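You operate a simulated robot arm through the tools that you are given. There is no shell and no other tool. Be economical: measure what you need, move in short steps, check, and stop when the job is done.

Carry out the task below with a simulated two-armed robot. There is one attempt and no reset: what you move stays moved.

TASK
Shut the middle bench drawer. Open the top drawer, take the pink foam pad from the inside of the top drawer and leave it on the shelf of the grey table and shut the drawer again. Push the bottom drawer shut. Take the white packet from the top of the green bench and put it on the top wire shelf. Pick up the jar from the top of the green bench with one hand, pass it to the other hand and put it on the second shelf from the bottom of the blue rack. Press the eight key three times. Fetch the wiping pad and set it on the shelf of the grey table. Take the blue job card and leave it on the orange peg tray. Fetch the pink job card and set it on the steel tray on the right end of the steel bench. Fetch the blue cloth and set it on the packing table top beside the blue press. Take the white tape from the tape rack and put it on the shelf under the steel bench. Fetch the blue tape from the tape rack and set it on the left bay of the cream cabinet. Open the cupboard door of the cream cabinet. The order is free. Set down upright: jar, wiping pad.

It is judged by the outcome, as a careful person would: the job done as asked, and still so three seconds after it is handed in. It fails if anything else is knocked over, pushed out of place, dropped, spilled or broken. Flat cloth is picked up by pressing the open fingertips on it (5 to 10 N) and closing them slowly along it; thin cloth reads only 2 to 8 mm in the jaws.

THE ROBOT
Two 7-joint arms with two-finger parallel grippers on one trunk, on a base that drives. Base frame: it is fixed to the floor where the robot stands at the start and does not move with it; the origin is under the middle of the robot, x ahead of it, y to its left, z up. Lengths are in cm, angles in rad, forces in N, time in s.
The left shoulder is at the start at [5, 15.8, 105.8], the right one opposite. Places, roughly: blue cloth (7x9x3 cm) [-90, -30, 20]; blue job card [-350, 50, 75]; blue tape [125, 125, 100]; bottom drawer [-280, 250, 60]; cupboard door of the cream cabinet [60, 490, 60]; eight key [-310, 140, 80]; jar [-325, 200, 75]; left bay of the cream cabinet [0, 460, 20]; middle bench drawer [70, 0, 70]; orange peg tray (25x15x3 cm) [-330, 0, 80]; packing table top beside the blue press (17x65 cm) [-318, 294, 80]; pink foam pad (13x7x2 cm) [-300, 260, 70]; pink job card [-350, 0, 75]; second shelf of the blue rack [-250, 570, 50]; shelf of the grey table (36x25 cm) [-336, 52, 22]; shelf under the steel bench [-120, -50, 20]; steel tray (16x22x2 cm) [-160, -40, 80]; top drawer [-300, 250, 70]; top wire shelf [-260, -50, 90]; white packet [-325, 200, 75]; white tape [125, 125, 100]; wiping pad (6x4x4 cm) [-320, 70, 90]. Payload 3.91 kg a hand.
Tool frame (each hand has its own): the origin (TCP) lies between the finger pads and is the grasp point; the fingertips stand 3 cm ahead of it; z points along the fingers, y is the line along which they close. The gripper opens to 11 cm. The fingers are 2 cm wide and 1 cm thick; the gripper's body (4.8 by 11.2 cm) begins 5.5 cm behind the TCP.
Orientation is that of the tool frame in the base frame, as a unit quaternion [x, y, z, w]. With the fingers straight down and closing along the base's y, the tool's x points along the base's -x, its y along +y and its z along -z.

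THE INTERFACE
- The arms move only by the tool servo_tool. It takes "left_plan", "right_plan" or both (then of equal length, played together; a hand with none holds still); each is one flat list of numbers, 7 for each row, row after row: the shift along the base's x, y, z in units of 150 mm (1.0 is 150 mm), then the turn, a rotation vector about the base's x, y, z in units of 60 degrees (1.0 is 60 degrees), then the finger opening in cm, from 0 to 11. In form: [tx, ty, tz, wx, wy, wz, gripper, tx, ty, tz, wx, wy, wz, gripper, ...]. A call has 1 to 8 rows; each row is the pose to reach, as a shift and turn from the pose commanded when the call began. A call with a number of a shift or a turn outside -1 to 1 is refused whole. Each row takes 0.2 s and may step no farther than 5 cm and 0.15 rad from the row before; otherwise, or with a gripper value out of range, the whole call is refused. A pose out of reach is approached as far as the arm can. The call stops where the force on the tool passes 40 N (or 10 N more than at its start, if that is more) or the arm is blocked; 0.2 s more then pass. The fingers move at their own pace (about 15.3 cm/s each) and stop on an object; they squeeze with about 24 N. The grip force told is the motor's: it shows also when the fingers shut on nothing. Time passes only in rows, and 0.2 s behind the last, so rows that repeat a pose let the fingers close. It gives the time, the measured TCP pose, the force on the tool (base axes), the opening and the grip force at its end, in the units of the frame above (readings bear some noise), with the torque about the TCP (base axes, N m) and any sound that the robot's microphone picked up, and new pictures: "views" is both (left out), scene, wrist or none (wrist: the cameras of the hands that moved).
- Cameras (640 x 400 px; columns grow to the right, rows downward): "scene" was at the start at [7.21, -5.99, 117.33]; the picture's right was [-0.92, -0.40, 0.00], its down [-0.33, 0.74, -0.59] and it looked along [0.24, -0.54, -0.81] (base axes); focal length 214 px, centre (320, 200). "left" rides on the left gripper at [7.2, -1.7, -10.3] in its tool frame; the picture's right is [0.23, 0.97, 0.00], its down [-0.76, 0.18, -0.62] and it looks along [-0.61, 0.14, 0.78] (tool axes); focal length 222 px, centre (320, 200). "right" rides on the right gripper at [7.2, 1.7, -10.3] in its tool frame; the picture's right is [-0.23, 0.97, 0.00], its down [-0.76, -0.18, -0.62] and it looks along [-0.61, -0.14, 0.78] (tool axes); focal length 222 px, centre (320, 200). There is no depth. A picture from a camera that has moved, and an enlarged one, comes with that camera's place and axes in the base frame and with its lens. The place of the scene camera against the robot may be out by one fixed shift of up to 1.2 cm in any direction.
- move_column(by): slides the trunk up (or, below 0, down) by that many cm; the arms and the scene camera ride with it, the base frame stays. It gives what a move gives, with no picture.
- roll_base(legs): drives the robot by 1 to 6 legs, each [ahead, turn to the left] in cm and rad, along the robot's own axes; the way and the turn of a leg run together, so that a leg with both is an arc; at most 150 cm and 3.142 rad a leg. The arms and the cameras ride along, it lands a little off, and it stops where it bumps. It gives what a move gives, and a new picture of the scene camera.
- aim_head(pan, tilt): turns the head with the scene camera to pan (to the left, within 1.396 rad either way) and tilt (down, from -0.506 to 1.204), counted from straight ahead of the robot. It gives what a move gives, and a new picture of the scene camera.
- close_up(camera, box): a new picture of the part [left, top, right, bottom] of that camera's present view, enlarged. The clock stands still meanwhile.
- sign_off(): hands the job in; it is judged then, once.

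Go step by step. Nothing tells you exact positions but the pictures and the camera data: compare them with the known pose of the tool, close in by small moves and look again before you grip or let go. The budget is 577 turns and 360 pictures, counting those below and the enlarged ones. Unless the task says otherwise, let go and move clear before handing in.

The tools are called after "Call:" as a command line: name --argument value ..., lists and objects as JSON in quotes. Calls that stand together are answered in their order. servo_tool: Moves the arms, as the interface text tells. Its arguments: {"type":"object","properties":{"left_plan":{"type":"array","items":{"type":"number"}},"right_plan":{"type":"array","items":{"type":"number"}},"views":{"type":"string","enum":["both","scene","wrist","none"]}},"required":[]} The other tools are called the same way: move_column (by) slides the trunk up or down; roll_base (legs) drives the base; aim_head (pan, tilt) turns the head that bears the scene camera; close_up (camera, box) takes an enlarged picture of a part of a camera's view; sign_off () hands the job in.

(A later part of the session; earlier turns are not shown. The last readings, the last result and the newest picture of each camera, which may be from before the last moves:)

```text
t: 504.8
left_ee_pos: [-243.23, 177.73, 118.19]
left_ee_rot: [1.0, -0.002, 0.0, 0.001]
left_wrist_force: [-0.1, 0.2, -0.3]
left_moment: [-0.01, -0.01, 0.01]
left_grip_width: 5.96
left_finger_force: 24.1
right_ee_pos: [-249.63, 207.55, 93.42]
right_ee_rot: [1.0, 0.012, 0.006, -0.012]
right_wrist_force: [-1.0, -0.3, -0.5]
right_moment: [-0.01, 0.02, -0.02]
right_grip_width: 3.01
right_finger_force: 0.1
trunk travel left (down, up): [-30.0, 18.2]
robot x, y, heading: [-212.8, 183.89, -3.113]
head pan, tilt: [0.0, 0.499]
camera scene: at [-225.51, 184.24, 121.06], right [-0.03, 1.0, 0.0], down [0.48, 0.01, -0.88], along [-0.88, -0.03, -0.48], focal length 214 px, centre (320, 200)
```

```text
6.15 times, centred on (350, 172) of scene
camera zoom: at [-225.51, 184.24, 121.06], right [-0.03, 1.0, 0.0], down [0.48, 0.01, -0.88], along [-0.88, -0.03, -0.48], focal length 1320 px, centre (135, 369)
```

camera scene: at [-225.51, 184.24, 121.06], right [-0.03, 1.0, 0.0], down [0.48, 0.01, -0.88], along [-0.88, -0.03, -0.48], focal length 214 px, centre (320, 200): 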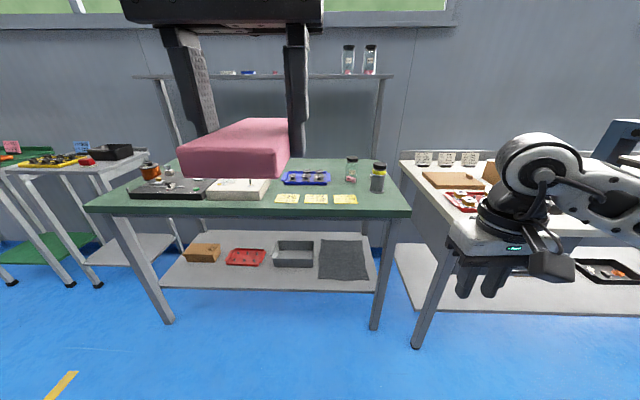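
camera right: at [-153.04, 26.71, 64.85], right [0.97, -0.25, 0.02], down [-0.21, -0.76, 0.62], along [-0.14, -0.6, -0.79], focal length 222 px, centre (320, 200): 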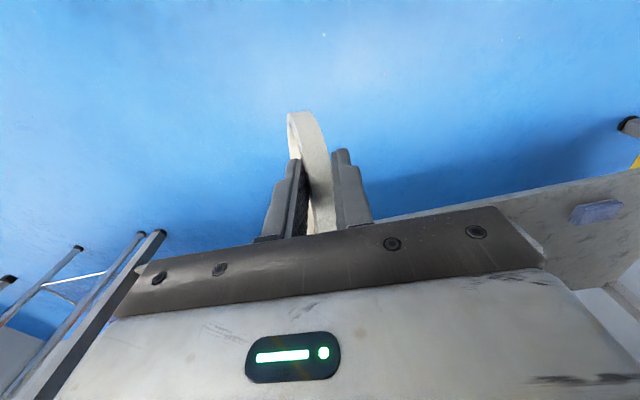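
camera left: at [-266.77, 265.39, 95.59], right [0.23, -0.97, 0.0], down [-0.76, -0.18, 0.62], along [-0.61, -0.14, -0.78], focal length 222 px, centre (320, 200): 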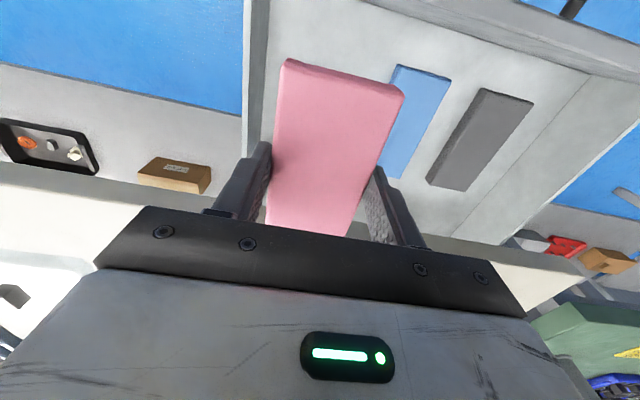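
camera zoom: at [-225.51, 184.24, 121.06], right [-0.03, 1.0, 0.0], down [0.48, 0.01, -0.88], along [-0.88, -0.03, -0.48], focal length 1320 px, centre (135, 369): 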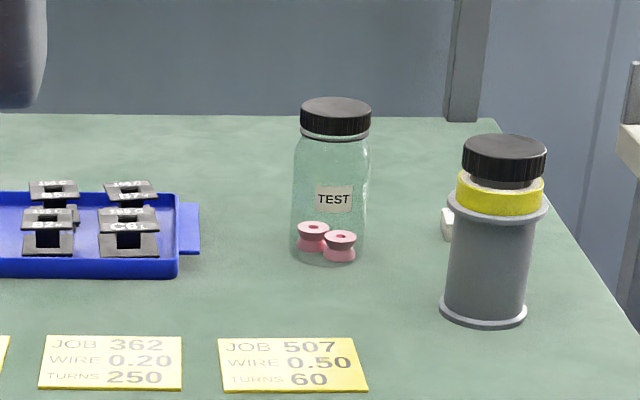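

The TEST jar is at ≈(-332,197); a white item (the packet) hides behind the grey cup at ≈(-338,209). The keypad is at ≈(-313,144). First the key press with the free right hand; I move in front of the keypad.

Call:
roll_base --legs '[[0, 1.57], [24, 0], [0, -1.57], [35, 0]]'

Call:
aim_head --pan 0.2 --tilt 0.7

```text
t: 516.2
left_ee_pos: [-277.57, 152.48, 118.13]
left_ee_rot: [1.0, -0.001, 0.0, 0.001]
left_wrist_force: [-0.3, 0.0, -0.3]
left_moment: [0.03, 0.01, -0.02]
left_grip_width: 5.95
left_finger_force: 23.8
right_ee_pos: [-283.78, 182.36, 93.42]
right_ee_rot: [1.0, 0.011, 0.006, -0.012]
right_wrist_force: [-0.1, -0.1, 0.1]
right_moment: [-0.03, 0.0, -0.01]
right_grip_width: 3.01
right_finger_force: 0.1
trunk travel left (down, up): [-30.0, 18.2]
robot x, y, heading: [-247.38, 158.75, -3.121]
head pan, tilt: [0.0, 0.499]
camera scene: at [-259.79, 159.06, 121.05], right [-0.03, 1.0, 0.0], down [0.48, 0.01, -0.88], along [-0.88, -0.02, -0.48], focal length 214 px, centre (320, 200)
```

scene: 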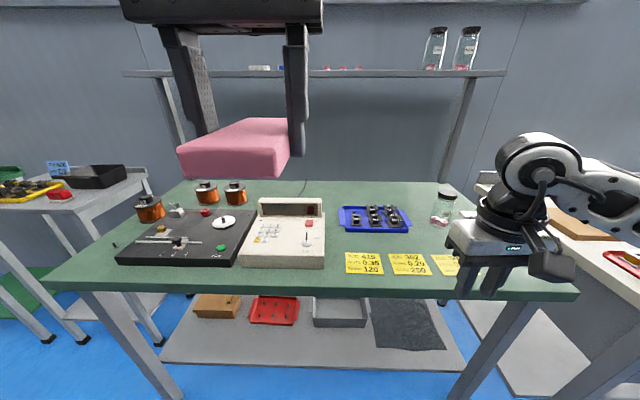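

```text
t: 516.9
left_ee_pos: [-277.4, 152.49, 118.07]
left_ee_rot: [1.0, -0.002, 0.0, 0.001]
left_wrist_force: [-0.8, 1.0, -0.1]
left_moment: [0.0, 0.0, 0.0]
left_grip_width: 5.97
left_finger_force: 23.9
right_ee_pos: [-283.79, 182.4, 93.35]
right_ee_rot: [1.0, 0.012, 0.006, -0.012]
right_wrist_force: [-0.2, 0.4, 0.2]
right_moment: [-0.01, 0.0, 0.01]
right_grip_width: 3.0
right_finger_force: 0.1
trunk travel left (down, up): [-30.0, 18.2]
robot x, y, heading: [-246.61, 158.77, -3.113]
head pan, tilt: [0.201, 0.7]
camera scene: at [-258.94, 157.4, 119.29], right [-0.23, 0.97, 0.0], down [0.63, 0.14, -0.77], along [-0.75, -0.17, -0.64], focal length 214 px, centre (320, 200)
```

scene: 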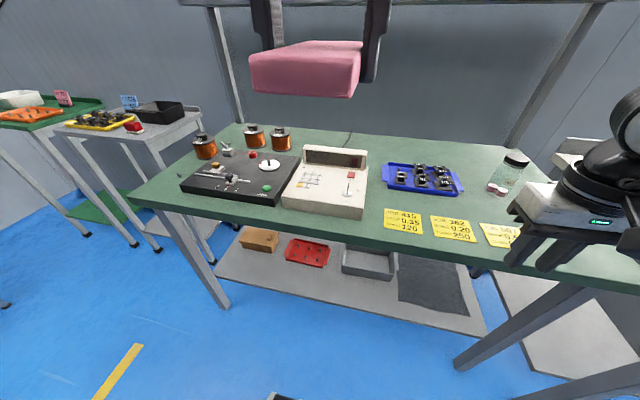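

Call:
close_up --camera "scene" --box '[276, 140, 376, 222]'

```text
4.88 times, centred on (326, 181) of scene
camera zoom: at [-258.94, 157.4, 119.29], right [-0.23, 0.97, 0.0], down [0.63, 0.14, -0.77], along [-0.75, -0.17, -0.64], focal length 1046 px, centre (291, 293)
```

zoom: 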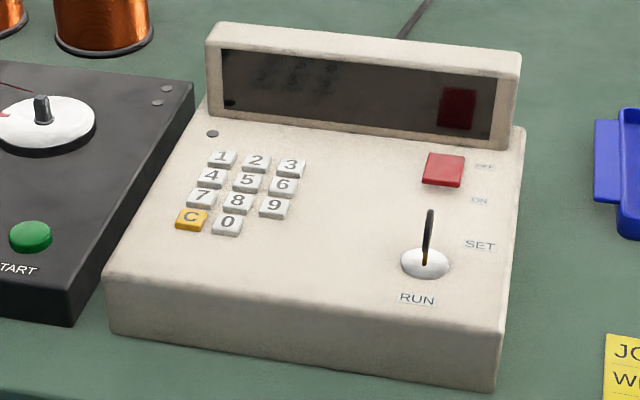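

Key 8 is at about (-312, 142, 81). I shift so the right hand can hover over it.

Call:
roll_base --legs '[[-10, 0], [0, 1.57], [32, 0], [0, -1.57], [27, 0]]'

Call:
servo_tool --right_plan '[-0.1, -0.1, 0.05, 0, 0, 0, 0, -0.2, -0.2, 0.1, 0, 0, 0, 0]' --views "wrist"

```text
t: 529.0
left_ee_pos: [-292.98, 119.55, 118.1]
left_ee_rot: [1.0, 0.001, 0.0, 0.001]
left_wrist_force: [-0.6, 0.6, 0.5]
left_moment: [0.04, -0.02, 0.02]
left_grip_width: 5.98
left_finger_force: 23.6
right_ee_pos: [-299.39, 149.42, 93.33]
right_ee_rot: [1.0, 0.016, 0.006, -0.012]
right_wrist_force: [-0.8, -0.2, 0.3]
right_moment: [0.01, 0.01, -0.02]
right_grip_width: 3.0
right_finger_force: 0.0
trunk travel left (down, up): [-30.0, 18.2]
robot x, y, heading: [-262.48, 125.84, -3.112]
head pan, tilt: [0.201, 0.7]
camera scene: at [-274.41, 124.66, 119.28], right [-0.23, 0.97, 0.0], down [0.63, 0.15, -0.76], along [-0.74, -0.18, -0.64], focal length 214 px, centre (320, 200)
```

scene: 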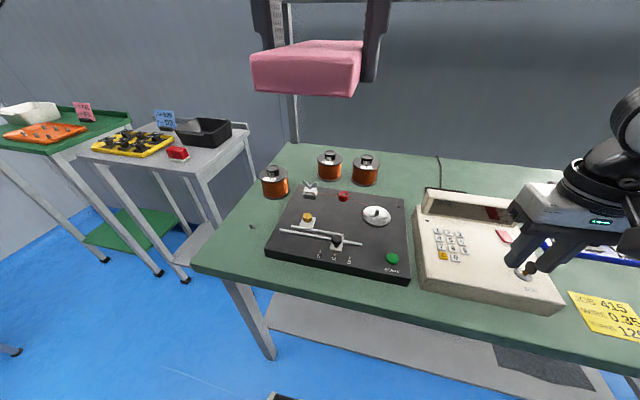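

```text
t: 529.6
left_ee_pos: [-292.84, 119.57, 118.15]
left_ee_rot: [1.0, 0.002, -0.001, 0.001]
left_wrist_force: [0.3, -0.7, -0.5]
left_moment: [-0.01, -0.01, 0.01]
left_grip_width: 5.98
left_finger_force: 24.1
right_ee_pos: [-302.47, 146.32, 95.03]
right_ee_rot: [1.0, 0.015, 0.006, -0.012]
right_wrist_force: [0.1, 0.4, -0.3]
right_moment: [0.01, 0.02, -0.01]
right_grip_width: 0.0
right_finger_force: 24.0
trunk travel left (down, up): [-30.0, 18.2]
robot x, y, heading: [-262.21, 125.99, -3.113]
head pan, tilt: [0.201, 0.7]
camera right: at [-295.21, 144.64, 105.25], right [-0.2, -0.98, -0.03], down [-0.77, 0.14, 0.62], along [-0.6, 0.14, -0.79], focal length 222 px, centre (320, 200)
```

right: 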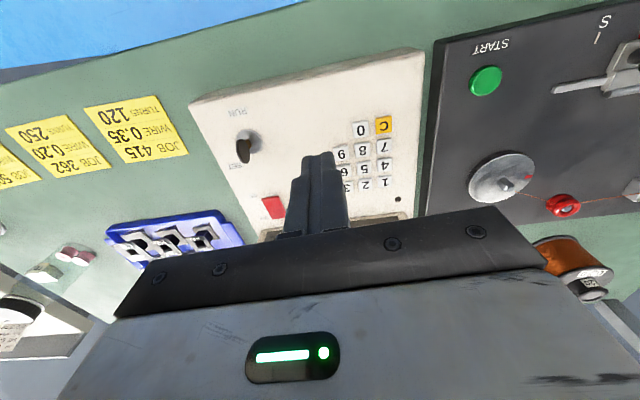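

Call:
servo_tool --right_plan '[-0.1, -0.11, 0, 0, 0, 0, 0, -0.21, -0.22, -0.15, 0, 0, 0, 0]' --views "none"

Call:
close_up --camera "right" --box '[240, 60, 440, 185]'

```text
t: 530.2
left_ee_pos: [-292.82, 119.62, 118.16]
left_ee_rot: [1.0, 0.002, 0.0, 0.002]
left_wrist_force: [0.6, 0.1, -0.3]
left_moment: [0.01, 0.0, 0.0]
left_grip_width: 5.95
left_finger_force: 24.3
right_ee_pos: [-305.65, 143.1, 92.65]
right_ee_rot: [1.0, 0.016, 0.006, -0.013]
right_wrist_force: [0.5, 0.0, -0.2]
right_moment: [0.02, 0.0, 0.01]
right_grip_width: 0.01
right_finger_force: 24.4
trunk travel left (down, up): [-30.0, 18.2]
robot x, y, heading: [-262.37, 126.24, -3.104]
head pan, tilt: [0.201, 0.7]
```

```text
3.20 times, centred on (340, 122) of right
camera zoom: at [-298.38, 141.47, 102.96], right [-0.2, -0.98, -0.03], down [-0.77, 0.14, 0.62], along [-0.6, 0.14, -0.79], focal length 711 px, centre (256, 448)
```

zoom: 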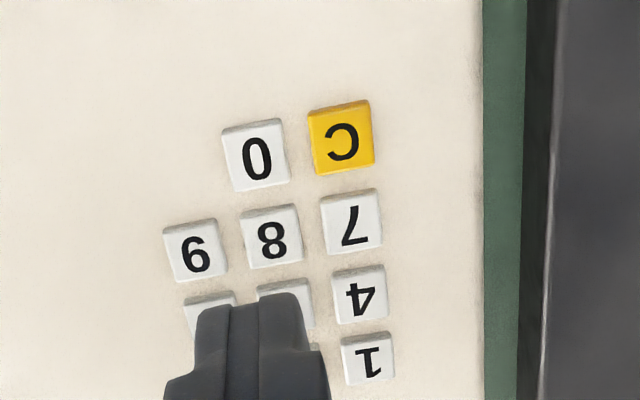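

Stereo from two wrist views puts key 8 at (-305.3,142.9,84.8). Align and approach.

Call:
servo_tool --right_plan '[0.01, -0.027, -0.1, 0, 0, 0, 0, 0.01, -0.027, -0.25, 0, 0, 0, 0]' --views "none"

Call:
close_up --camera "right" --box '[240, 60, 440, 185]'

```text
t: 530.8
left_ee_pos: [-292.87, 119.68, 118.08]
left_ee_rot: [1.0, 0.002, 0.0, 0.0]
left_wrist_force: [0.6, -0.4, -1.0]
left_moment: [0.01, 0.01, 0.0]
left_grip_width: 5.96
left_finger_force: 24.7
right_ee_pos: [-305.38, 142.74, 89.01]
right_ee_rot: [1.0, 0.014, 0.004, -0.012]
right_wrist_force: [-0.3, 0.0, 0.0]
right_moment: [0.02, 0.02, 0.01]
right_grip_width: 0.0
right_finger_force: 24.2
trunk travel left (down, up): [-30.0, 18.2]
robot x, y, heading: [-262.52, 126.03, -3.108]
head pan, tilt: [0.201, 0.7]
```

```text
3.20 times, centred on (340, 122) of right
camera zoom: at [-298.22, 141.05, 99.26], right [-0.2, -0.98, -0.03], down [-0.77, 0.14, 0.62], along [-0.6, 0.14, -0.79], focal length 711 px, centre (256, 448)
```

zoom: 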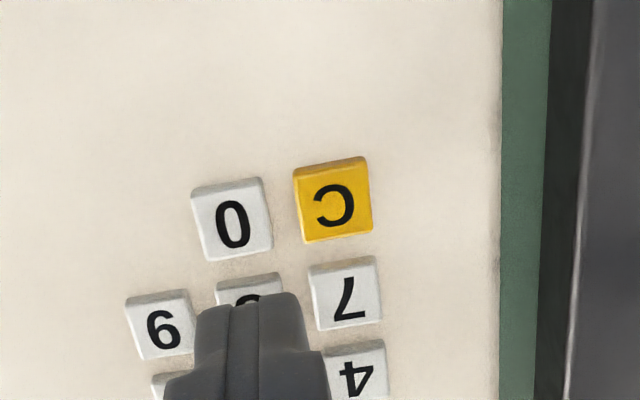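

Call:
servo_tool --right_plan '[-0.005, 0.005, -0.05, 0, 0, 0, 0, -0.005, 0.005, -0.08, 0, 0, 0, 0]' --views "none"

Call:
servo_tool --right_plan '[0, 0, -0.02, 0, 0, 0, 0]' --views "none"

```text
t: 531.4
left_ee_pos: [-292.9, 119.56, 118.16]
left_ee_rot: [1.0, 0.002, 0.0, 0.002]
left_wrist_force: [-0.5, 0.8, 0.5]
left_moment: [0.0, 0.0, -0.01]
left_grip_width: 5.97
left_finger_force: 23.6
right_ee_pos: [-305.5, 142.86, 87.84]
right_ee_rot: [1.0, 0.015, 0.005, -0.012]
right_wrist_force: [-0.3, 1.4, 3.1]
right_moment: [0.01, 0.05, 0.0]
right_grip_width: 0.0
right_finger_force: 23.4
trunk travel left (down, up): [-30.0, 18.2]
robot x, y, heading: [-262.4, 126.3, -3.111]
head pan, tilt: [0.201, 0.7]
heard: click
```

```text
t: 531.8
left_ee_pos: [-292.74, 119.65, 118.25]
left_ee_rot: [1.0, 0.001, -0.001, 0.001]
left_wrist_force: [-0.9, -0.1, -1.0]
left_moment: [-0.01, -0.01, 0.04]
left_grip_width: 5.98
left_finger_force: 24.1
right_ee_pos: [-305.38, 142.93, 87.52]
right_ee_rot: [1.0, 0.015, 0.005, -0.013]
right_wrist_force: [-0.9, 2.7, 9.2]
right_moment: [0.06, 0.03, -0.03]
right_grip_width: 0.0
right_finger_force: 24.4
trunk travel left (down, up): [-30.0, 18.2]
robot x, y, heading: [-262.49, 126.14, -3.112]
head pan, tilt: [0.201, 0.7]
```

First click heard. Release fully and press twice more.

Call:
servo_tool --right_plan '[0, 0, 0.05, 0, 0, 0, 0, 0, 0, 0.1, 0, 0, 0, 0]' --views "none"

Call:
servo_tool --right_plan '[0, 0, -0.05, 0, 0, 0, 0, 0, 0, -0.095, 0, 0, 0, 0]' --views "none"

Call:
servo_tool --right_plan '[0, 0, 0.05, 0, 0, 0, 0, 0, 0, 0.1, 0, 0, 0, 0]' --views "none"

Call:
servo_tool --right_plan '[0, 0, -0.05, 0, 0, 0, 0, 0, 0, -0.095, 0, 0, 0, 0]' --views "none"

```text
t: 532.4
left_ee_pos: [-292.91, 119.75, 118.26]
left_ee_rot: [1.0, 0.001, 0.001, 0.001]
left_wrist_force: [0.2, 0.1, -0.3]
left_moment: [-0.04, -0.03, -0.05]
left_grip_width: 5.96
left_finger_force: 24.2
right_ee_pos: [-305.53, 142.76, 88.97]
right_ee_rot: [1.0, 0.015, 0.006, -0.013]
right_wrist_force: [0.2, -0.5, -0.3]
right_moment: [-0.01, -0.02, -0.01]
right_grip_width: 0.0
right_finger_force: 23.8
trunk travel left (down, up): [-30.0, 18.2]
robot x, y, heading: [-262.42, 125.95, -3.109]
head pan, tilt: [0.201, 0.7]
```

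```text
t: 533.0
left_ee_pos: [-292.86, 119.47, 118.17]
left_ee_rot: [1.0, 0.001, -0.001, 0.0]
left_wrist_force: [0.5, -0.2, 0.4]
left_moment: [0.0, 0.0, -0.01]
left_grip_width: 5.94
left_finger_force: 24.7
right_ee_pos: [-305.53, 142.9, 87.66]
right_ee_rot: [1.0, 0.015, 0.005, -0.012]
right_wrist_force: [0.9, 2.4, 7.3]
right_moment: [0.05, -0.01, 0.01]
right_grip_width: 0.01
right_finger_force: 24.1
trunk travel left (down, up): [-30.0, 18.2]
robot x, y, heading: [-262.51, 125.78, -3.107]
head pan, tilt: [0.201, 0.7]
heard: click
```

```text
t: 533.6
left_ee_pos: [-292.92, 119.71, 118.16]
left_ee_rot: [1.0, 0.002, -0.001, 0.001]
left_wrist_force: [0.4, -1.1, 0.0]
left_moment: [0.01, -0.03, 0.0]
left_grip_width: 5.96
left_finger_force: 24.3
right_ee_pos: [-305.51, 142.8, 88.99]
right_ee_rot: [1.0, 0.015, 0.006, -0.012]
right_wrist_force: [-0.3, 0.5, -0.6]
right_moment: [-0.03, 0.02, 0.01]
right_grip_width: 0.0
right_finger_force: 23.8
trunk travel left (down, up): [-30.0, 18.2]
robot x, y, heading: [-262.22, 126.19, -3.105]
head pan, tilt: [0.201, 0.7]
```

```text
t: 534.2
left_ee_pos: [-292.96, 119.65, 118.25]
left_ee_rot: [1.0, 0.002, -0.002, 0.001]
left_wrist_force: [-0.5, 0.0, -0.1]
left_moment: [-0.01, -0.02, 0.02]
left_grip_width: 5.97
left_finger_force: 24.1
right_ee_pos: [-305.49, 142.88, 87.67]
right_ee_rot: [1.0, 0.015, 0.005, -0.012]
right_wrist_force: [-0.1, 0.0, 6.6]
right_moment: [0.03, 0.02, 0.02]
right_grip_width: 0.02
right_finger_force: 23.9
trunk travel left (down, up): [-30.0, 18.2]
robot x, y, heading: [-262.48, 125.72, -3.106]
head pan, tilt: [0.201, 0.7]
heard: click
```

Three clicks. Raise and check the display.

Call:
servo_tool --right_plan '[0, 0, 0.2, 0, 0, 0, 0, 0.1, 0, 0.5, 0, 0, 0, 0, 0.3, 0.1, 0.7, 0, 0, 0, 0]' --views "none"

Call:
close_up --camera "scene" --box '[390, 170, 590, 320]'

```text
t: 535.0
left_ee_pos: [-292.79, 119.63, 118.22]
left_ee_rot: [1.0, 0.002, -0.001, 0.001]
left_wrist_force: [-0.5, 0.8, -0.4]
left_moment: [-0.02, -0.02, -0.01]
left_grip_width: 5.94
left_finger_force: 23.9
right_ee_pos: [-300.84, 144.36, 98.16]
right_ee_rot: [1.0, 0.015, 0.006, -0.013]
right_wrist_force: [0.2, 0.3, 0.5]
right_moment: [0.01, 0.02, -0.01]
right_grip_width: 0.0
right_finger_force: 24.5
trunk travel left (down, up): [-30.0, 18.2]
robot x, y, heading: [-262.28, 125.68, -3.111]
head pan, tilt: [0.201, 0.7]
```

```text
2.67 times, centred on (490, 245) of scene
camera zoom: at [-274.34, 124.67, 119.29], right [-0.23, 0.97, 0.0], down [0.63, 0.15, -0.77], along [-0.74, -0.18, -0.64], focal length 572 px, centre (-133, 80)
```

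zoom: 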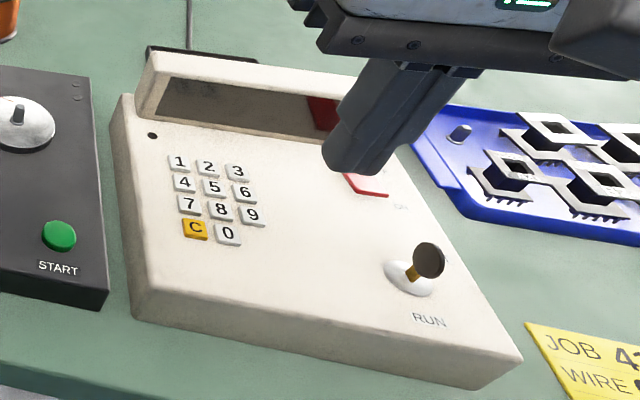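

Key pressed three times. Now the packet: shift +y to about 193.

Call:
roll_base --legs '[[-14, 0], [0, -1.57], [67, 0], [0, 1.57], [22, 0]]'

Call:
aim_head --pan -0.2 --tilt 0.6

```text
t: 548.6
left_ee_pos: [-302.46, 186.12, 117.98]
left_ee_rot: [1.0, 0.005, 0.0, 0.001]
left_wrist_force: [1.1, 0.0, -0.6]
left_moment: [0.0, 0.0, -0.02]
left_grip_width: 5.97
left_finger_force: 24.0
right_ee_pos: [-310.61, 210.87, 98.07]
right_ee_rot: [1.0, 0.016, 0.007, -0.012]
right_wrist_force: [0.5, -0.6, -0.2]
right_moment: [0.01, -0.03, 0.0]
right_grip_width: 0.02
right_finger_force: 24.7
trunk travel left (down, up): [-30.0, 18.2]
robot x, y, heading: [-272.2, 193.06, -3.102]
head pan, tilt: [0.201, 0.7]
stopped in leg 5: the robot was blocked; the commanded pose is now the measured one
camera scene: at [-283.89, 191.34, 119.29], right [-0.24, 0.97, 0.0], down [0.63, 0.15, -0.77], along [-0.74, -0.18, -0.64], focal length 214 px, centre (320, 200)
```

scene: 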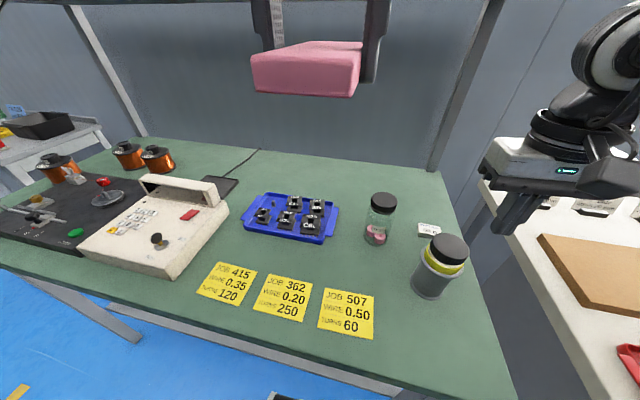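

```text
t: 549.5
left_ee_pos: [-302.3, 186.13, 118.13]
left_ee_rot: [1.0, 0.004, 0.002, 0.0]
left_wrist_force: [0.7, -0.1, -0.1]
left_moment: [-0.01, 0.0, -0.03]
left_grip_width: 5.95
left_finger_force: 23.9
right_ee_pos: [-310.76, 210.89, 98.05]
right_ee_rot: [1.0, 0.017, 0.006, -0.012]
right_wrist_force: [-1.0, 0.0, 0.2]
right_moment: [-0.02, 0.03, -0.01]
right_grip_width: 0.02
right_finger_force: 24.2
trunk travel left (down, up): [-30.0, 18.2]
robot x, y, heading: [-271.87, 192.69, -3.106]
head pan, tilt: [-0.201, 0.6]
camera scene: at [-284.38, 194.77, 120.14], right [0.16, 0.99, 0.0], down [0.56, -0.09, -0.82], along [-0.81, 0.13, -0.57], focal length 214 px, centre (320, 200)
```

scene: 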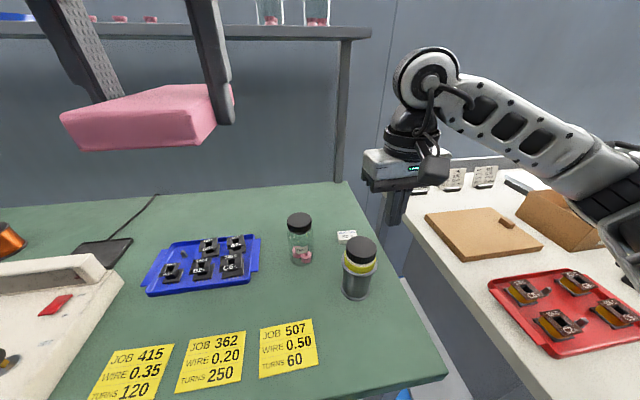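

Call:
close_up --camera "scene" --box '[270, 195, 400, 305]'

```text
3.64 times, centred on (335, 250) of scene
camera zoom: at [-284.38, 194.77, 120.14], right [0.16, 0.99, 0.0], down [0.56, -0.09, -0.82], along [-0.81, 0.13, -0.57], focal length 780 px, centre (266, 18)
```

zoom: 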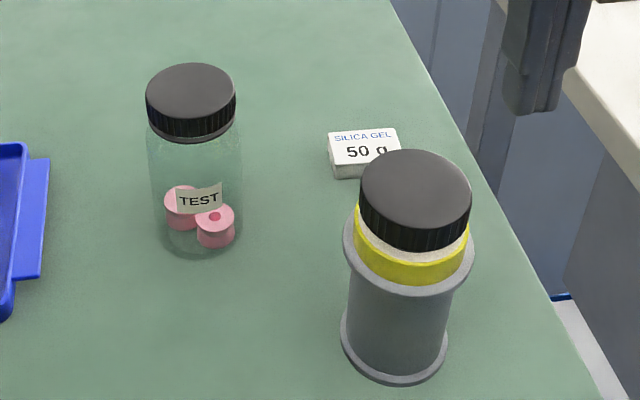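

The packet ("SILICA GEL 50 g", ~5 cm wide) is at ≈(-325.5,208.7). Move the right hand above it.

Call:
servo_tool --right_plan '[-0.25, -0.03, 0, 0, 0, 0, 8, -0.5, -0.07, 0, 0, 0, 0, 8, -0.75, -0.11, 0, 0, 0, 0, 8, -0.98, -0.15, 0, 0, 0, 0, 8]' --views "wrist"

```text
t: 550.5
left_ee_pos: [-302.38, 186.22, 118.02]
left_ee_rot: [1.0, 0.004, 0.0, 0.001]
left_wrist_force: [0.1, -0.1, -0.9]
left_moment: [0.02, 0.01, 0.01]
left_grip_width: 5.96
left_finger_force: 24.3
right_ee_pos: [-325.5, 208.53, 97.93]
right_ee_rot: [1.0, 0.019, 0.006, -0.013]
right_wrist_force: [-0.6, -0.1, -0.3]
right_moment: [-0.06, 0.02, 0.03]
right_grip_width: 7.98
right_finger_force: 0.1
trunk travel left (down, up): [-30.0, 18.2]
robot x, y, heading: [-272.08, 192.85, -3.098]
head pan, tilt: [-0.201, 0.6]
camera right: at [-318.32, 206.85, 108.26], right [-0.19, -0.98, -0.03], down [-0.77, 0.13, 0.62], along [-0.6, 0.14, -0.79], focal length 222 px, centre (320, 200)
```

right: 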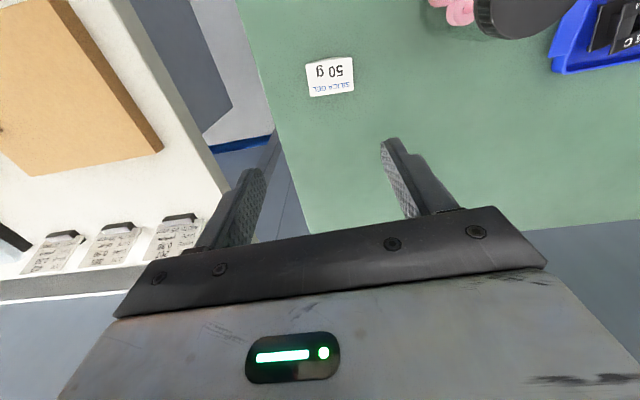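

Call:
servo_tool --right_plan '[0.1, -0.04, -0.2, 0, 0, 0, 8, 0.165, -0.07, -0.45, 0, 0, 0, 8, 0.165, -0.07, -0.7, 0, 0, 0, 8]' --views "wrist"

```text
t: 551.3
left_ee_pos: [-302.45, 186.26, 118.08]
left_ee_rot: [1.0, 0.005, 0.001, 0.0]
left_wrist_force: [0.0, 0.1, 0.0]
left_moment: [0.01, -0.01, -0.03]
left_grip_width: 5.96
left_finger_force: 23.8
right_ee_pos: [-322.98, 207.64, 87.61]
right_ee_rot: [1.0, 0.017, 0.005, -0.012]
right_wrist_force: [0.2, 0.1, -0.1]
right_moment: [0.02, 0.03, -0.02]
right_grip_width: 7.98
right_finger_force: 0.0
trunk travel left (down, up): [-30.0, 18.2]
robot x, y, heading: [-272.19, 193.01, -3.101]
head pan, tilt: [-0.201, 0.6]
camera right: at [-315.7, 205.9, 97.82], right [-0.19, -0.98, -0.03], down [-0.77, 0.14, 0.62], along [-0.6, 0.14, -0.79], focal length 222 px, centre (320, 200)
```

right: 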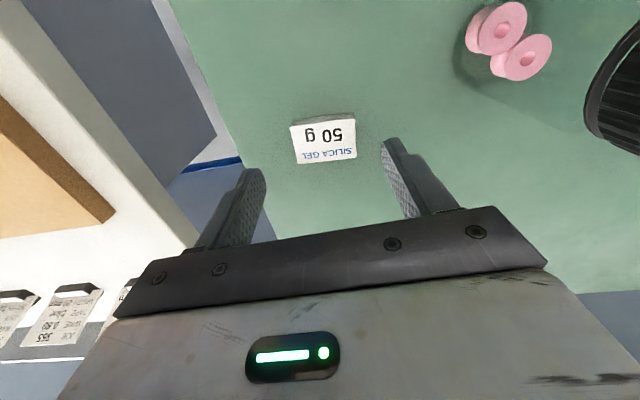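

Call:
servo_tool --right_plan '[0, 0, -0.25, 0, 0, 0, 8, 0, 0, -0.42, 0, 0, 0, 8, 0, 0, -0.48, 0, 0, 0, 8]' --views "none"

Call:
servo_tool --right_plan '[0, 0, 0, 0, 0, 0, 6, 0, 0, 0, 0, 0, 0, 4, 0, 0, 0, 0, 0, 0, 3]' --views "wrist"

```text
t: 551.9
left_ee_pos: [-302.29, 186.29, 118.14]
left_ee_rot: [1.0, 0.004, 0.0, 0.002]
left_wrist_force: [0.5, -0.4, -1.2]
left_moment: [0.01, -0.03, -0.03]
left_grip_width: 5.97
left_finger_force: 24.2
right_ee_pos: [-322.95, 207.34, 83.06]
right_ee_rot: [1.0, 0.022, 0.002, -0.004]
right_wrist_force: [14.5, 3.1, 13.5]
right_moment: [-0.62, -0.44, 0.73]
right_grip_width: 7.85
right_finger_force: 0.0
trunk travel left (down, up): [-30.0, 18.2]
robot x, y, heading: [-271.84, 192.88, -3.102]
head pan, tilt: [-0.201, 0.6]
stopped in row 2 (right hand): the force on the tool passed its limit at 54 N (the readings are from after the stop); the commanded pose is now the measured one
```

```text
t: 552.7
left_ee_pos: [-302.44, 185.97, 118.14]
left_ee_rot: [1.0, 0.005, 0.0, 0.0]
left_wrist_force: [-0.1, 0.0, -1.0]
left_moment: [0.03, 0.02, 0.06]
left_grip_width: 5.98
left_finger_force: 24.4
right_ee_pos: [-323.11, 207.05, 82.99]
right_ee_rot: [1.0, 0.02, -0.002, -0.005]
right_wrist_force: [-1.2, -13.4, 19.6]
right_moment: [-1.02, -0.12, -0.14]
right_grip_width: 4.93
right_finger_force: 23.9
trunk travel left (down, up): [-30.0, 18.2]
robot x, y, heading: [-271.88, 192.91, -3.1]
head pan, tilt: [-0.201, 0.6]
camera right: at [-315.71, 205.61, 93.22], right [-0.19, -0.98, -0.01], down [-0.76, 0.14, 0.63], along [-0.62, 0.13, -0.78], focal length 222 px, centre (320, 200)
```

right: 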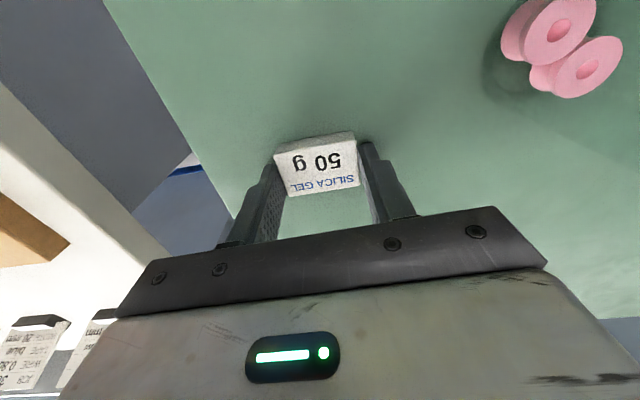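

Packet gripped (table surface is z≈80). Lift.

Call:
servo_tool --right_plan '[0, 0, 0.2, 0, 0, 0, 3, 0, 0, 0.5, 0, 0, 0, 3, 0, 0, 0.8, 0, 0, 0, 3, 0.1, 0, 1, 0, 0, 0, 3]' --views "both"

```text
t: 553.7
left_ee_pos: [-302.36, 186.2, 118.14]
left_ee_rot: [1.0, 0.005, 0.0, 0.001]
left_wrist_force: [0.0, -0.1, 0.8]
left_moment: [-0.03, -0.02, 0.0]
left_grip_width: 5.94
left_finger_force: 24.1
right_ee_pos: [-321.56, 207.48, 97.89]
right_ee_rot: [1.0, 0.018, 0.001, -0.007]
right_wrist_force: [0.2, 0.1, -0.7]
right_moment: [0.0, 0.01, 0.02]
right_grip_width: 4.95
right_finger_force: 24.0
trunk travel left (down, up): [-30.0, 18.2]
robot x, y, heading: [-271.62, 192.49, -3.106]
head pan, tilt: [-0.201, 0.6]
camera scene: at [-284.36, 194.79, 120.15], right [0.16, 0.99, 0.0], down [0.56, -0.09, -0.83], along [-0.81, 0.13, -0.56], focal length 214 px, centre (320, 200)
camera right: at [-314.25, 205.91, 108.12], right [-0.19, -0.98, -0.01], down [-0.77, 0.14, 0.62], along [-0.61, 0.13, -0.78], focal length 222 px, centre (320, 200)
```

scene: 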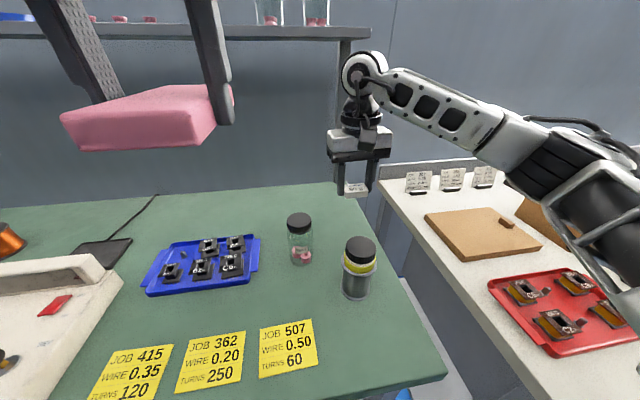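
right: 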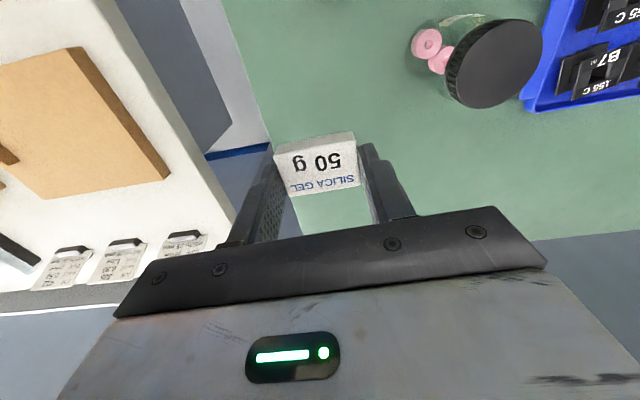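

Now to the grey table (y≈52): back off, drive along −y, and look.

Call:
roll_base --legs '[[-28, 0], [0, 1.57], [115, 0], [0, -1.57]]'

Call:
aim_head --pan 0.2 --tilt 0.5

```text
t: 568.8
left_ee_pos: [-268.75, 71.78, 118.06]
left_ee_rot: [1.0, 0.012, 0.001, 0.0]
left_wrist_force: [0.3, -0.4, -0.1]
left_moment: [0.02, -0.03, 0.0]
left_grip_width: 5.95
left_finger_force: 23.5
right_ee_pos: [-288.09, 92.65, 97.79]
right_ee_rot: [1.0, 0.027, 0.0, -0.007]
right_wrist_force: [0.6, 0.4, -0.7]
right_moment: [0.01, 0.03, 0.0]
right_grip_width: 4.91
right_finger_force: 24.0
trunk travel left (down, up): [-30.0, 18.2]
robot x, y, heading: [-238.01, 78.86, -3.09]
head pan, tilt: [-0.201, 0.6]
camera scene: at [-250.7, 80.64, 120.15], right [0.15, 0.99, 0.0], down [0.56, -0.08, -0.83], along [-0.82, 0.12, -0.56], focal length 214 px, centre (320, 200)
```

scene: 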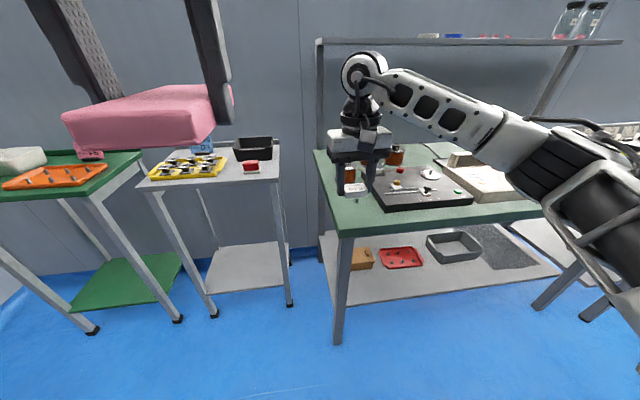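

```text
t: 569.6
left_ee_pos: [-268.62, 71.79, 118.15]
left_ee_rot: [1.0, 0.013, 0.001, 0.001]
left_wrist_force: [-0.1, 0.0, -1.0]
left_moment: [0.02, 0.01, 0.01]
left_grip_width: 5.96
left_finger_force: 24.3
right_ee_pos: [-288.17, 92.61, 97.91]
right_ee_rot: [1.0, 0.027, 0.002, -0.007]
right_wrist_force: [0.0, -0.8, -0.6]
right_moment: [0.02, -0.01, -0.04]
right_grip_width: 4.9
right_finger_force: 23.8
trunk travel left (down, up): [-30.0, 18.2]
robot x, y, heading: [-237.99, 78.72, -3.086]
head pan, tilt: [0.201, 0.499]
camera scene: at [-250.77, 77.06, 121.05], right [-0.25, 0.97, 0.0], down [0.46, 0.12, -0.88], along [-0.85, -0.22, -0.48], focal length 214 px, centre (320, 200)
```

scene: 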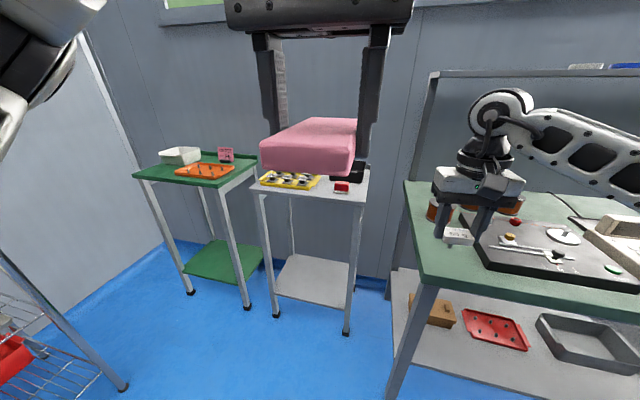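

The grey table: shelf x −315..−349, y 37..73, z≈22. I retract the right hand, lower the trunk here in the open, and prepare the left arm low.

Call:
servo_tool --right_plan '[0.25, 0.15, 0, 0, 0, 0, 3, 0.5, 0.3, 0, 0, 0, 0, 3, 0.75, 0.45, 0, 0, 0, 0, 3, 1, 0.6, 0, 0, 0, 0, 3]' --views "none"

Call:
servo_tool --right_plan '[0.25, 0.15, 0, 0, 0, 0, 3, 0.5, 0.3, 0, 0, 0, 0, 3, 0.75, 0.45, 0, 0, 0, 0, 3, 1, 0.6, 0, 0, 0, 0, 3]' --left_plan '[-0.25, -0.1, -0.1, 0, 0, 0, 5, -0.5, -0.2, -0.2, 0, 0, 0, 5, -0.75, -0.3, -0.3, 0, 0, 0, 5, -1, -0.4, -0.4, 0, 0, 0, 5]' --views "none"

Call:
move_column --by -30

Call:
servo_tool --left_plan '[0, 0, -0.25, 0, 0, 0, 5, 0, 0, -0.5, 0, 0, 0, 5, 0, 0, -0.75, 0, 0, 0, 5, 0, 0, -1, 0, 0, 0, 5]' --views "none"

Call:
servo_tool --left_plan '[0, 0, -0.25, 0, 0, 0, 5, 0, 0, -0.5, 0, 0, 0, 5, 0, 0, -0.75, 0, 0, 0, 5, 0, 0, -1, 0, 0, 0, 5]' --views "none"

```text
t: 570.6
left_ee_pos: [-268.59, 71.8, 118.1]
left_ee_rot: [1.0, 0.012, 0.001, 0.001]
left_wrist_force: [0.2, -0.2, 0.1]
left_moment: [-0.02, -0.01, -0.03]
left_grip_width: 5.97
left_finger_force: 23.5
right_ee_pos: [-273.17, 101.76, 97.98]
right_ee_rot: [1.0, 0.027, 0.0, -0.006]
right_wrist_force: [0.2, -0.1, -0.5]
right_moment: [-0.01, -0.02, -0.01]
right_grip_width: 4.9
right_finger_force: 23.4
trunk travel left (down, up): [-30.0, 18.2]
robot x, y, heading: [-238.42, 78.66, -3.085]
head pan, tilt: [0.201, 0.499]
```

```text
t: 571.6
left_ee_pos: [-283.7, 65.73, 112.01]
left_ee_rot: [1.0, 0.013, 0.0, 0.001]
left_wrist_force: [0.5, -0.4, -0.2]
left_moment: [-0.02, 0.03, 0.02]
left_grip_width: 5.96
left_finger_force: 24.1
right_ee_pos: [-259.38, 111.55, 98.96]
right_ee_rot: [1.0, 0.028, 0.0, -0.006]
right_wrist_force: [0.5, -0.1, 0.0]
right_moment: [-0.01, 0.01, 0.0]
right_grip_width: 4.92
right_finger_force: 23.8
right hand out of reach, approached as far as the arm can: row 4
trunk travel left (down, up): [-30.0, 18.2]
robot x, y, heading: [-238.17, 78.76, -3.085]
head pan, tilt: [0.201, 0.499]
```

```text
t: 574.6
left_ee_pos: [-283.64, 65.99, 82.19]
left_ee_rot: [1.0, 0.012, 0.001, 0.001]
left_wrist_force: [-0.7, -1.0, -0.3]
left_moment: [0.03, 0.02, 0.01]
left_grip_width: 5.95
left_finger_force: 23.6
right_ee_pos: [-259.49, 111.56, 68.89]
right_ee_rot: [1.0, 0.027, 0.002, -0.006]
right_wrist_force: [-0.3, 0.0, 0.1]
right_moment: [0.01, 0.04, 0.0]
right_grip_width: 4.92
right_finger_force: 24.1
trunk travel left (down, up): [0.0, 48.2]
robot x, y, heading: [-238.38, 79.21, -3.083]
head pan, tilt: [0.201, 0.499]
```

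```text
t: 575.6
left_ee_pos: [-283.6, 65.92, 67.07]
left_ee_rot: [1.0, 0.011, 0.0, 0.001]
left_wrist_force: [-0.2, -0.2, 0.4]
left_moment: [-0.02, 0.0, -0.02]
left_grip_width: 5.95
left_finger_force: 24.2
right_ee_pos: [-259.47, 111.66, 68.92]
right_ee_rot: [1.0, 0.026, 0.001, -0.006]
right_wrist_force: [0.6, 0.9, -1.0]
right_moment: [0.01, 0.02, 0.0]
right_grip_width: 4.87
right_finger_force: 24.6
trunk travel left (down, up): [0.0, 48.2]
robot x, y, heading: [-238.2, 78.61, -3.086]
head pan, tilt: [0.201, 0.499]
```

```text
t: 576.6
left_ee_pos: [-283.67, 65.77, 52.14]
left_ee_rot: [1.0, 0.013, 0.0, 0.001]
left_wrist_force: [0.2, -0.5, 0.3]
left_moment: [-0.01, -0.03, 0.01]
left_grip_width: 5.95
left_finger_force: 23.7
right_ee_pos: [-259.38, 111.57, 68.99]
right_ee_rot: [1.0, 0.027, 0.001, -0.006]
right_wrist_force: [-0.2, -0.7, 0.4]
right_moment: [-0.03, 0.01, 0.0]
right_grip_width: 4.93
right_finger_force: 23.7
trunk travel left (down, up): [0.0, 48.2]
robot x, y, heading: [-238.29, 79.15, -3.091]
head pan, tilt: [0.201, 0.499]
```

Call:
servo_tool --left_plan '[0, 0, -0.25, 0, 0, 0, 5, 0, 0, -0.5, 0, 0, 0, 5, 0, 0, -0.75, 0, 0, 0, 5, 0, 0, -1, 0, 0, 0, 5]' --views "none"

Call:
servo_tool --left_plan '[0, 0, -0.15, 0, 0, 0, 5, 0, 0, -0.3, 0, 0, 0, 5, 0, 0, -0.45, 0, 0, 0, 5]' --views "none"

```text
t: 577.6
left_ee_pos: [-283.6, 65.77, 37.14]
left_ee_rot: [1.0, 0.012, -0.001, 0.001]
left_wrist_force: [0.0, -0.6, 0.8]
left_moment: [0.0, -0.01, 0.01]
left_grip_width: 5.94
left_finger_force: 24.1
right_ee_pos: [-259.38, 111.49, 69.0]
right_ee_rot: [1.0, 0.027, 0.001, -0.006]
right_wrist_force: [0.5, 0.8, -0.5]
right_moment: [0.0, -0.01, -0.03]
right_grip_width: 4.88
right_finger_force: 24.5
trunk travel left (down, up): [0.0, 48.2]
robot x, y, heading: [-238.44, 78.91, -3.08]
head pan, tilt: [0.201, 0.499]
```

```text
t: 578.4
left_ee_pos: [-283.57, 65.75, 30.37]
left_ee_rot: [1.0, 0.013, 0.001, 0.0]
left_wrist_force: [0.1, 0.1, 1.0]
left_moment: [-0.02, 0.0, 0.0]
left_grip_width: 5.96
left_finger_force: 24.0
right_ee_pos: [-259.44, 111.54, 68.87]
right_ee_rot: [1.0, 0.027, 0.0, -0.006]
right_wrist_force: [-0.3, -1.2, -1.0]
right_moment: [0.02, 0.02, -0.01]
right_grip_width: 4.91
right_finger_force: 24.3
trunk travel left (down, up): [0.0, 48.2]
robot x, y, heading: [-238.22, 78.85, -3.092]
head pan, tilt: [0.201, 0.499]
```

Left arm is well placed low. To keep the right elbow clear of the bench I'll approach the shelf at an angle (heading ≈2.6), backing to the start point first.

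Call:
roll_base --legs '[[0, 2.1], [0, 2.075], [-62, 0], [0, 1.515]]'

Call:
aim_head --pan 0.2 --tilt 0.6

```text
t: 595.7
left_ee_pos: [-311.33, 35.99, 30.36]
left_ee_rot: [0.963, -0.271, 0.0, 0.002]
left_wrist_force: [0.4, 0.4, -0.3]
left_moment: [0.01, 0.03, 0.04]
left_grip_width: 5.95
left_finger_force: 23.5
right_ee_pos: [-266.4, 61.25, 68.95]
right_ee_rot: [0.967, -0.256, 0.002, -0.006]
right_wrist_force: [-0.8, 0.5, -1.1]
right_moment: [0.0, -0.03, -0.01]
right_grip_width: 4.91
right_finger_force: 23.8
trunk travel left (down, up): [0.0, 48.2]
robot x, y, heading: [-266.46, 22.27, 2.624]
head pan, tilt: [0.201, 0.499]
camera scene: at [-278.21, 27.91, 91.05], right [0.31, 0.95, 0.0], down [0.45, -0.15, -0.88], along [-0.83, 0.28, -0.48], focal length 214 px, centre (320, 200)
```

scene: 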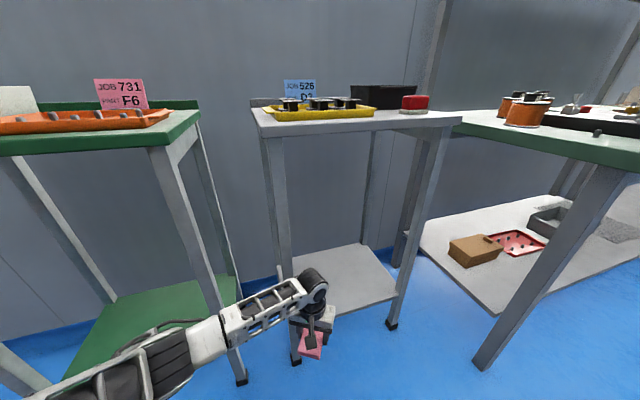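

```text
t: 596.3
left_ee_pos: [-311.57, 35.96, 30.43]
left_ee_rot: [0.963, -0.27, 0.001, 0.001]
left_wrist_force: [-1.0, -0.4, -1.1]
left_moment: [0.02, -0.01, 0.0]
left_grip_width: 5.96
left_finger_force: 23.7
right_ee_pos: [-266.37, 61.35, 69.01]
right_ee_rot: [0.967, -0.256, 0.002, -0.004]
right_wrist_force: [0.0, -0.8, 0.1]
right_moment: [0.01, 0.0, 0.0]
right_grip_width: 4.91
right_finger_force: 24.5
trunk travel left (down, up): [0.0, 48.2]
robot x, y, heading: [-266.23, 22.4, 2.62]
head pan, tilt: [0.201, 0.6]
camera scene: at [-277.96, 27.83, 90.15], right [0.31, 0.95, 0.0], down [0.54, -0.18, -0.83], along [-0.78, 0.26, -0.56], focal length 214 px, centre (320, 200)
```

scene: 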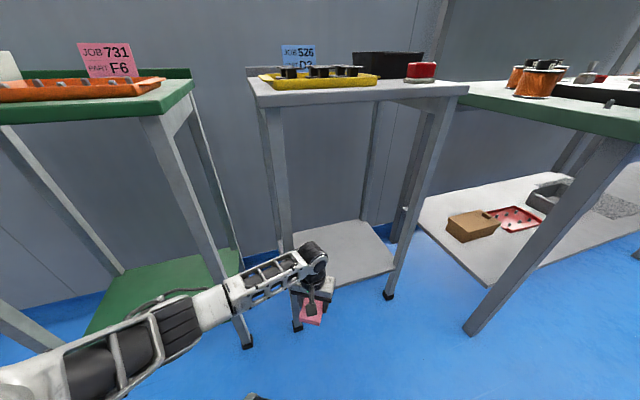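

Left front leg is only ~7 cm from the hand's path; shift the hand 6 cm right before driving in.

Call:
servo_tool --left_plan '[0.07, 0.12, 0, 0, 0, 0, 5, 0.14, 0.24, 0, 0, 0, 0, 5, 0.2, 0.36, 0, 0, 0, 0, 5]' --views "none"

Call:
roll_base --legs '[[12, 0]]'

```text
t: 597.1
left_ee_pos: [-309.22, 40.61, 30.35]
left_ee_rot: [0.964, -0.267, -0.002, 0.005]
left_wrist_force: [-1.0, -0.4, 0.2]
left_moment: [-0.01, 0.03, 0.01]
left_grip_width: 5.95
left_finger_force: 23.9
right_ee_pos: [-266.57, 61.22, 69.08]
right_ee_rot: [0.967, -0.256, 0.003, -0.008]
right_wrist_force: [0.5, -1.2, -1.0]
right_moment: [0.03, -0.01, 0.01]
right_grip_width: 4.9
right_finger_force: 23.8
trunk travel left (down, up): [0.0, 48.2]
robot x, y, heading: [-266.63, 22.48, 2.621]
head pan, tilt: [0.201, 0.6]
```

```text
t: 598.4
left_ee_pos: [-319.56, 46.56, 30.18]
left_ee_rot: [0.964, -0.266, -0.001, 0.005]
left_wrist_force: [0.3, -0.4, 0.7]
left_moment: [0.0, 0.03, -0.01]
left_grip_width: 5.97
left_finger_force: 24.1
right_ee_pos: [-276.82, 67.16, 69.06]
right_ee_rot: [0.966, -0.258, 0.004, -0.008]
right_wrist_force: [-0.3, -0.1, -0.6]
right_moment: [-0.04, 0.01, 0.02]
right_grip_width: 4.9
right_finger_force: 23.8
trunk travel left (down, up): [0.0, 48.2]
robot x, y, heading: [-276.73, 28.16, 2.622]
head pan, tilt: [0.201, 0.6]
camera scene: at [-288.53, 33.6, 90.12], right [0.31, 0.95, 0.0], down [0.54, -0.18, -0.82], along [-0.78, 0.26, -0.57], focal length 214 px, centre (320, 200)
```

scene: 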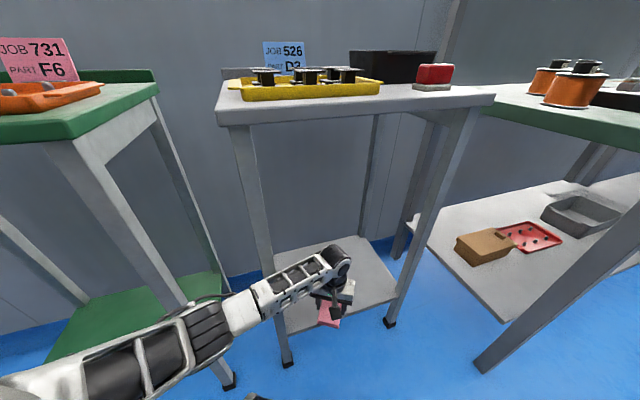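

Call:
roll_base --legs '[[9, 0]]'

Call:
servo_tool --left_plan '[0, 0, -0.1, 0, 0, 0, 5, 0, 0, -0.2, 0, 0, 0, 5, 0, 0, -0.27, 0, 0, 0, 5, 0, 0, -0.34, 0, 0, 0, 5, 0, 0, -0.4, 0, 0, 0, 5]' --views "wrist"

```text
t: 599.5
left_ee_pos: [-327.49, 50.94, 30.19]
left_ee_rot: [0.964, -0.266, -0.002, 0.007]
left_wrist_force: [-0.4, 0.4, 0.2]
left_moment: [0.0, 0.0, 0.03]
left_grip_width: 5.96
left_finger_force: 23.8
right_ee_pos: [-284.64, 71.78, 69.0]
right_ee_rot: [0.966, -0.257, 0.004, -0.007]
right_wrist_force: [0.4, -0.5, -0.6]
right_moment: [-0.01, 0.01, -0.01]
right_grip_width: 4.92
right_finger_force: 23.9
trunk travel left (down, up): [0.0, 48.2]
robot x, y, heading: [-284.69, 32.41, 2.623]
head pan, tilt: [0.201, 0.6]
camera scene: at [-296.19, 38.14, 90.12], right [0.31, 0.95, 0.0], down [0.54, -0.18, -0.82], along [-0.78, 0.26, -0.57], focal length 214 px, centre (320, 200)
```

scene: 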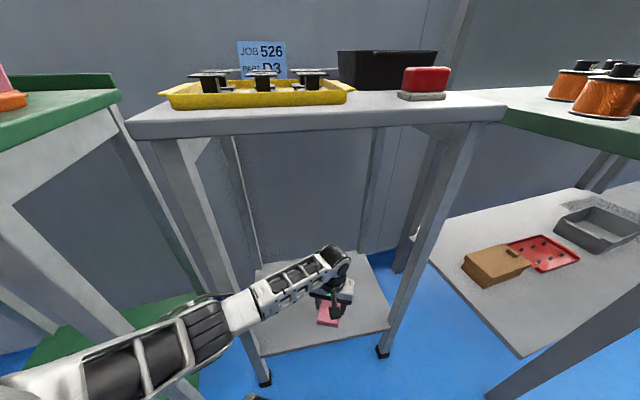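

```text
t: 600.6
left_ee_pos: [-332.06, 46.0, 25.07]
left_ee_rot: [0.97, -0.239, -0.018, 0.041]
left_wrist_force: [24.1, -9.7, 39.2]
left_moment: [0.93, -1.64, -0.95]
left_grip_width: 5.95
left_finger_force: 23.6
right_ee_pos: [-284.35, 71.53, 68.87]
right_ee_rot: [0.967, -0.256, 0.001, -0.007]
right_wrist_force: [0.3, 0.0, -0.4]
right_moment: [0.01, 0.05, -0.01]
right_grip_width: 4.89
right_finger_force: 24.3
trunk travel left (down, up): [0.0, 48.2]
robot x, y, heading: [-284.56, 32.95, 2.623]
head pan, tilt: [0.201, 0.6]
stopped in row 5 (left hand): the force on the tool passed its limit at 63 N (the readings are from after the stop); the commanded pose is now the measured one
camera left: at [-324.26, 44.9, 35.15], right [-0.25, -0.96, 0.08], down [-0.72, 0.24, 0.65], along [-0.64, 0.1, -0.76], focal length 222 px, centre (320, 200)
```

left: 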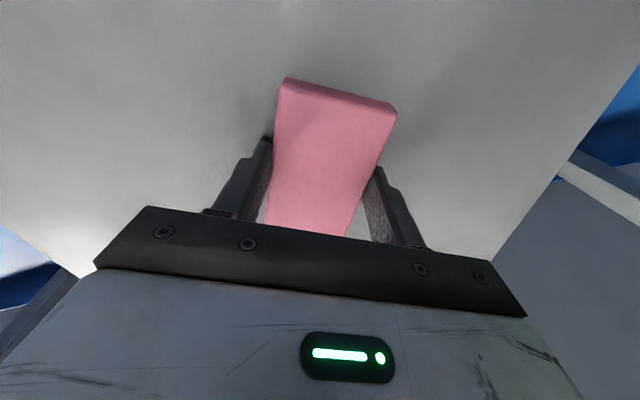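

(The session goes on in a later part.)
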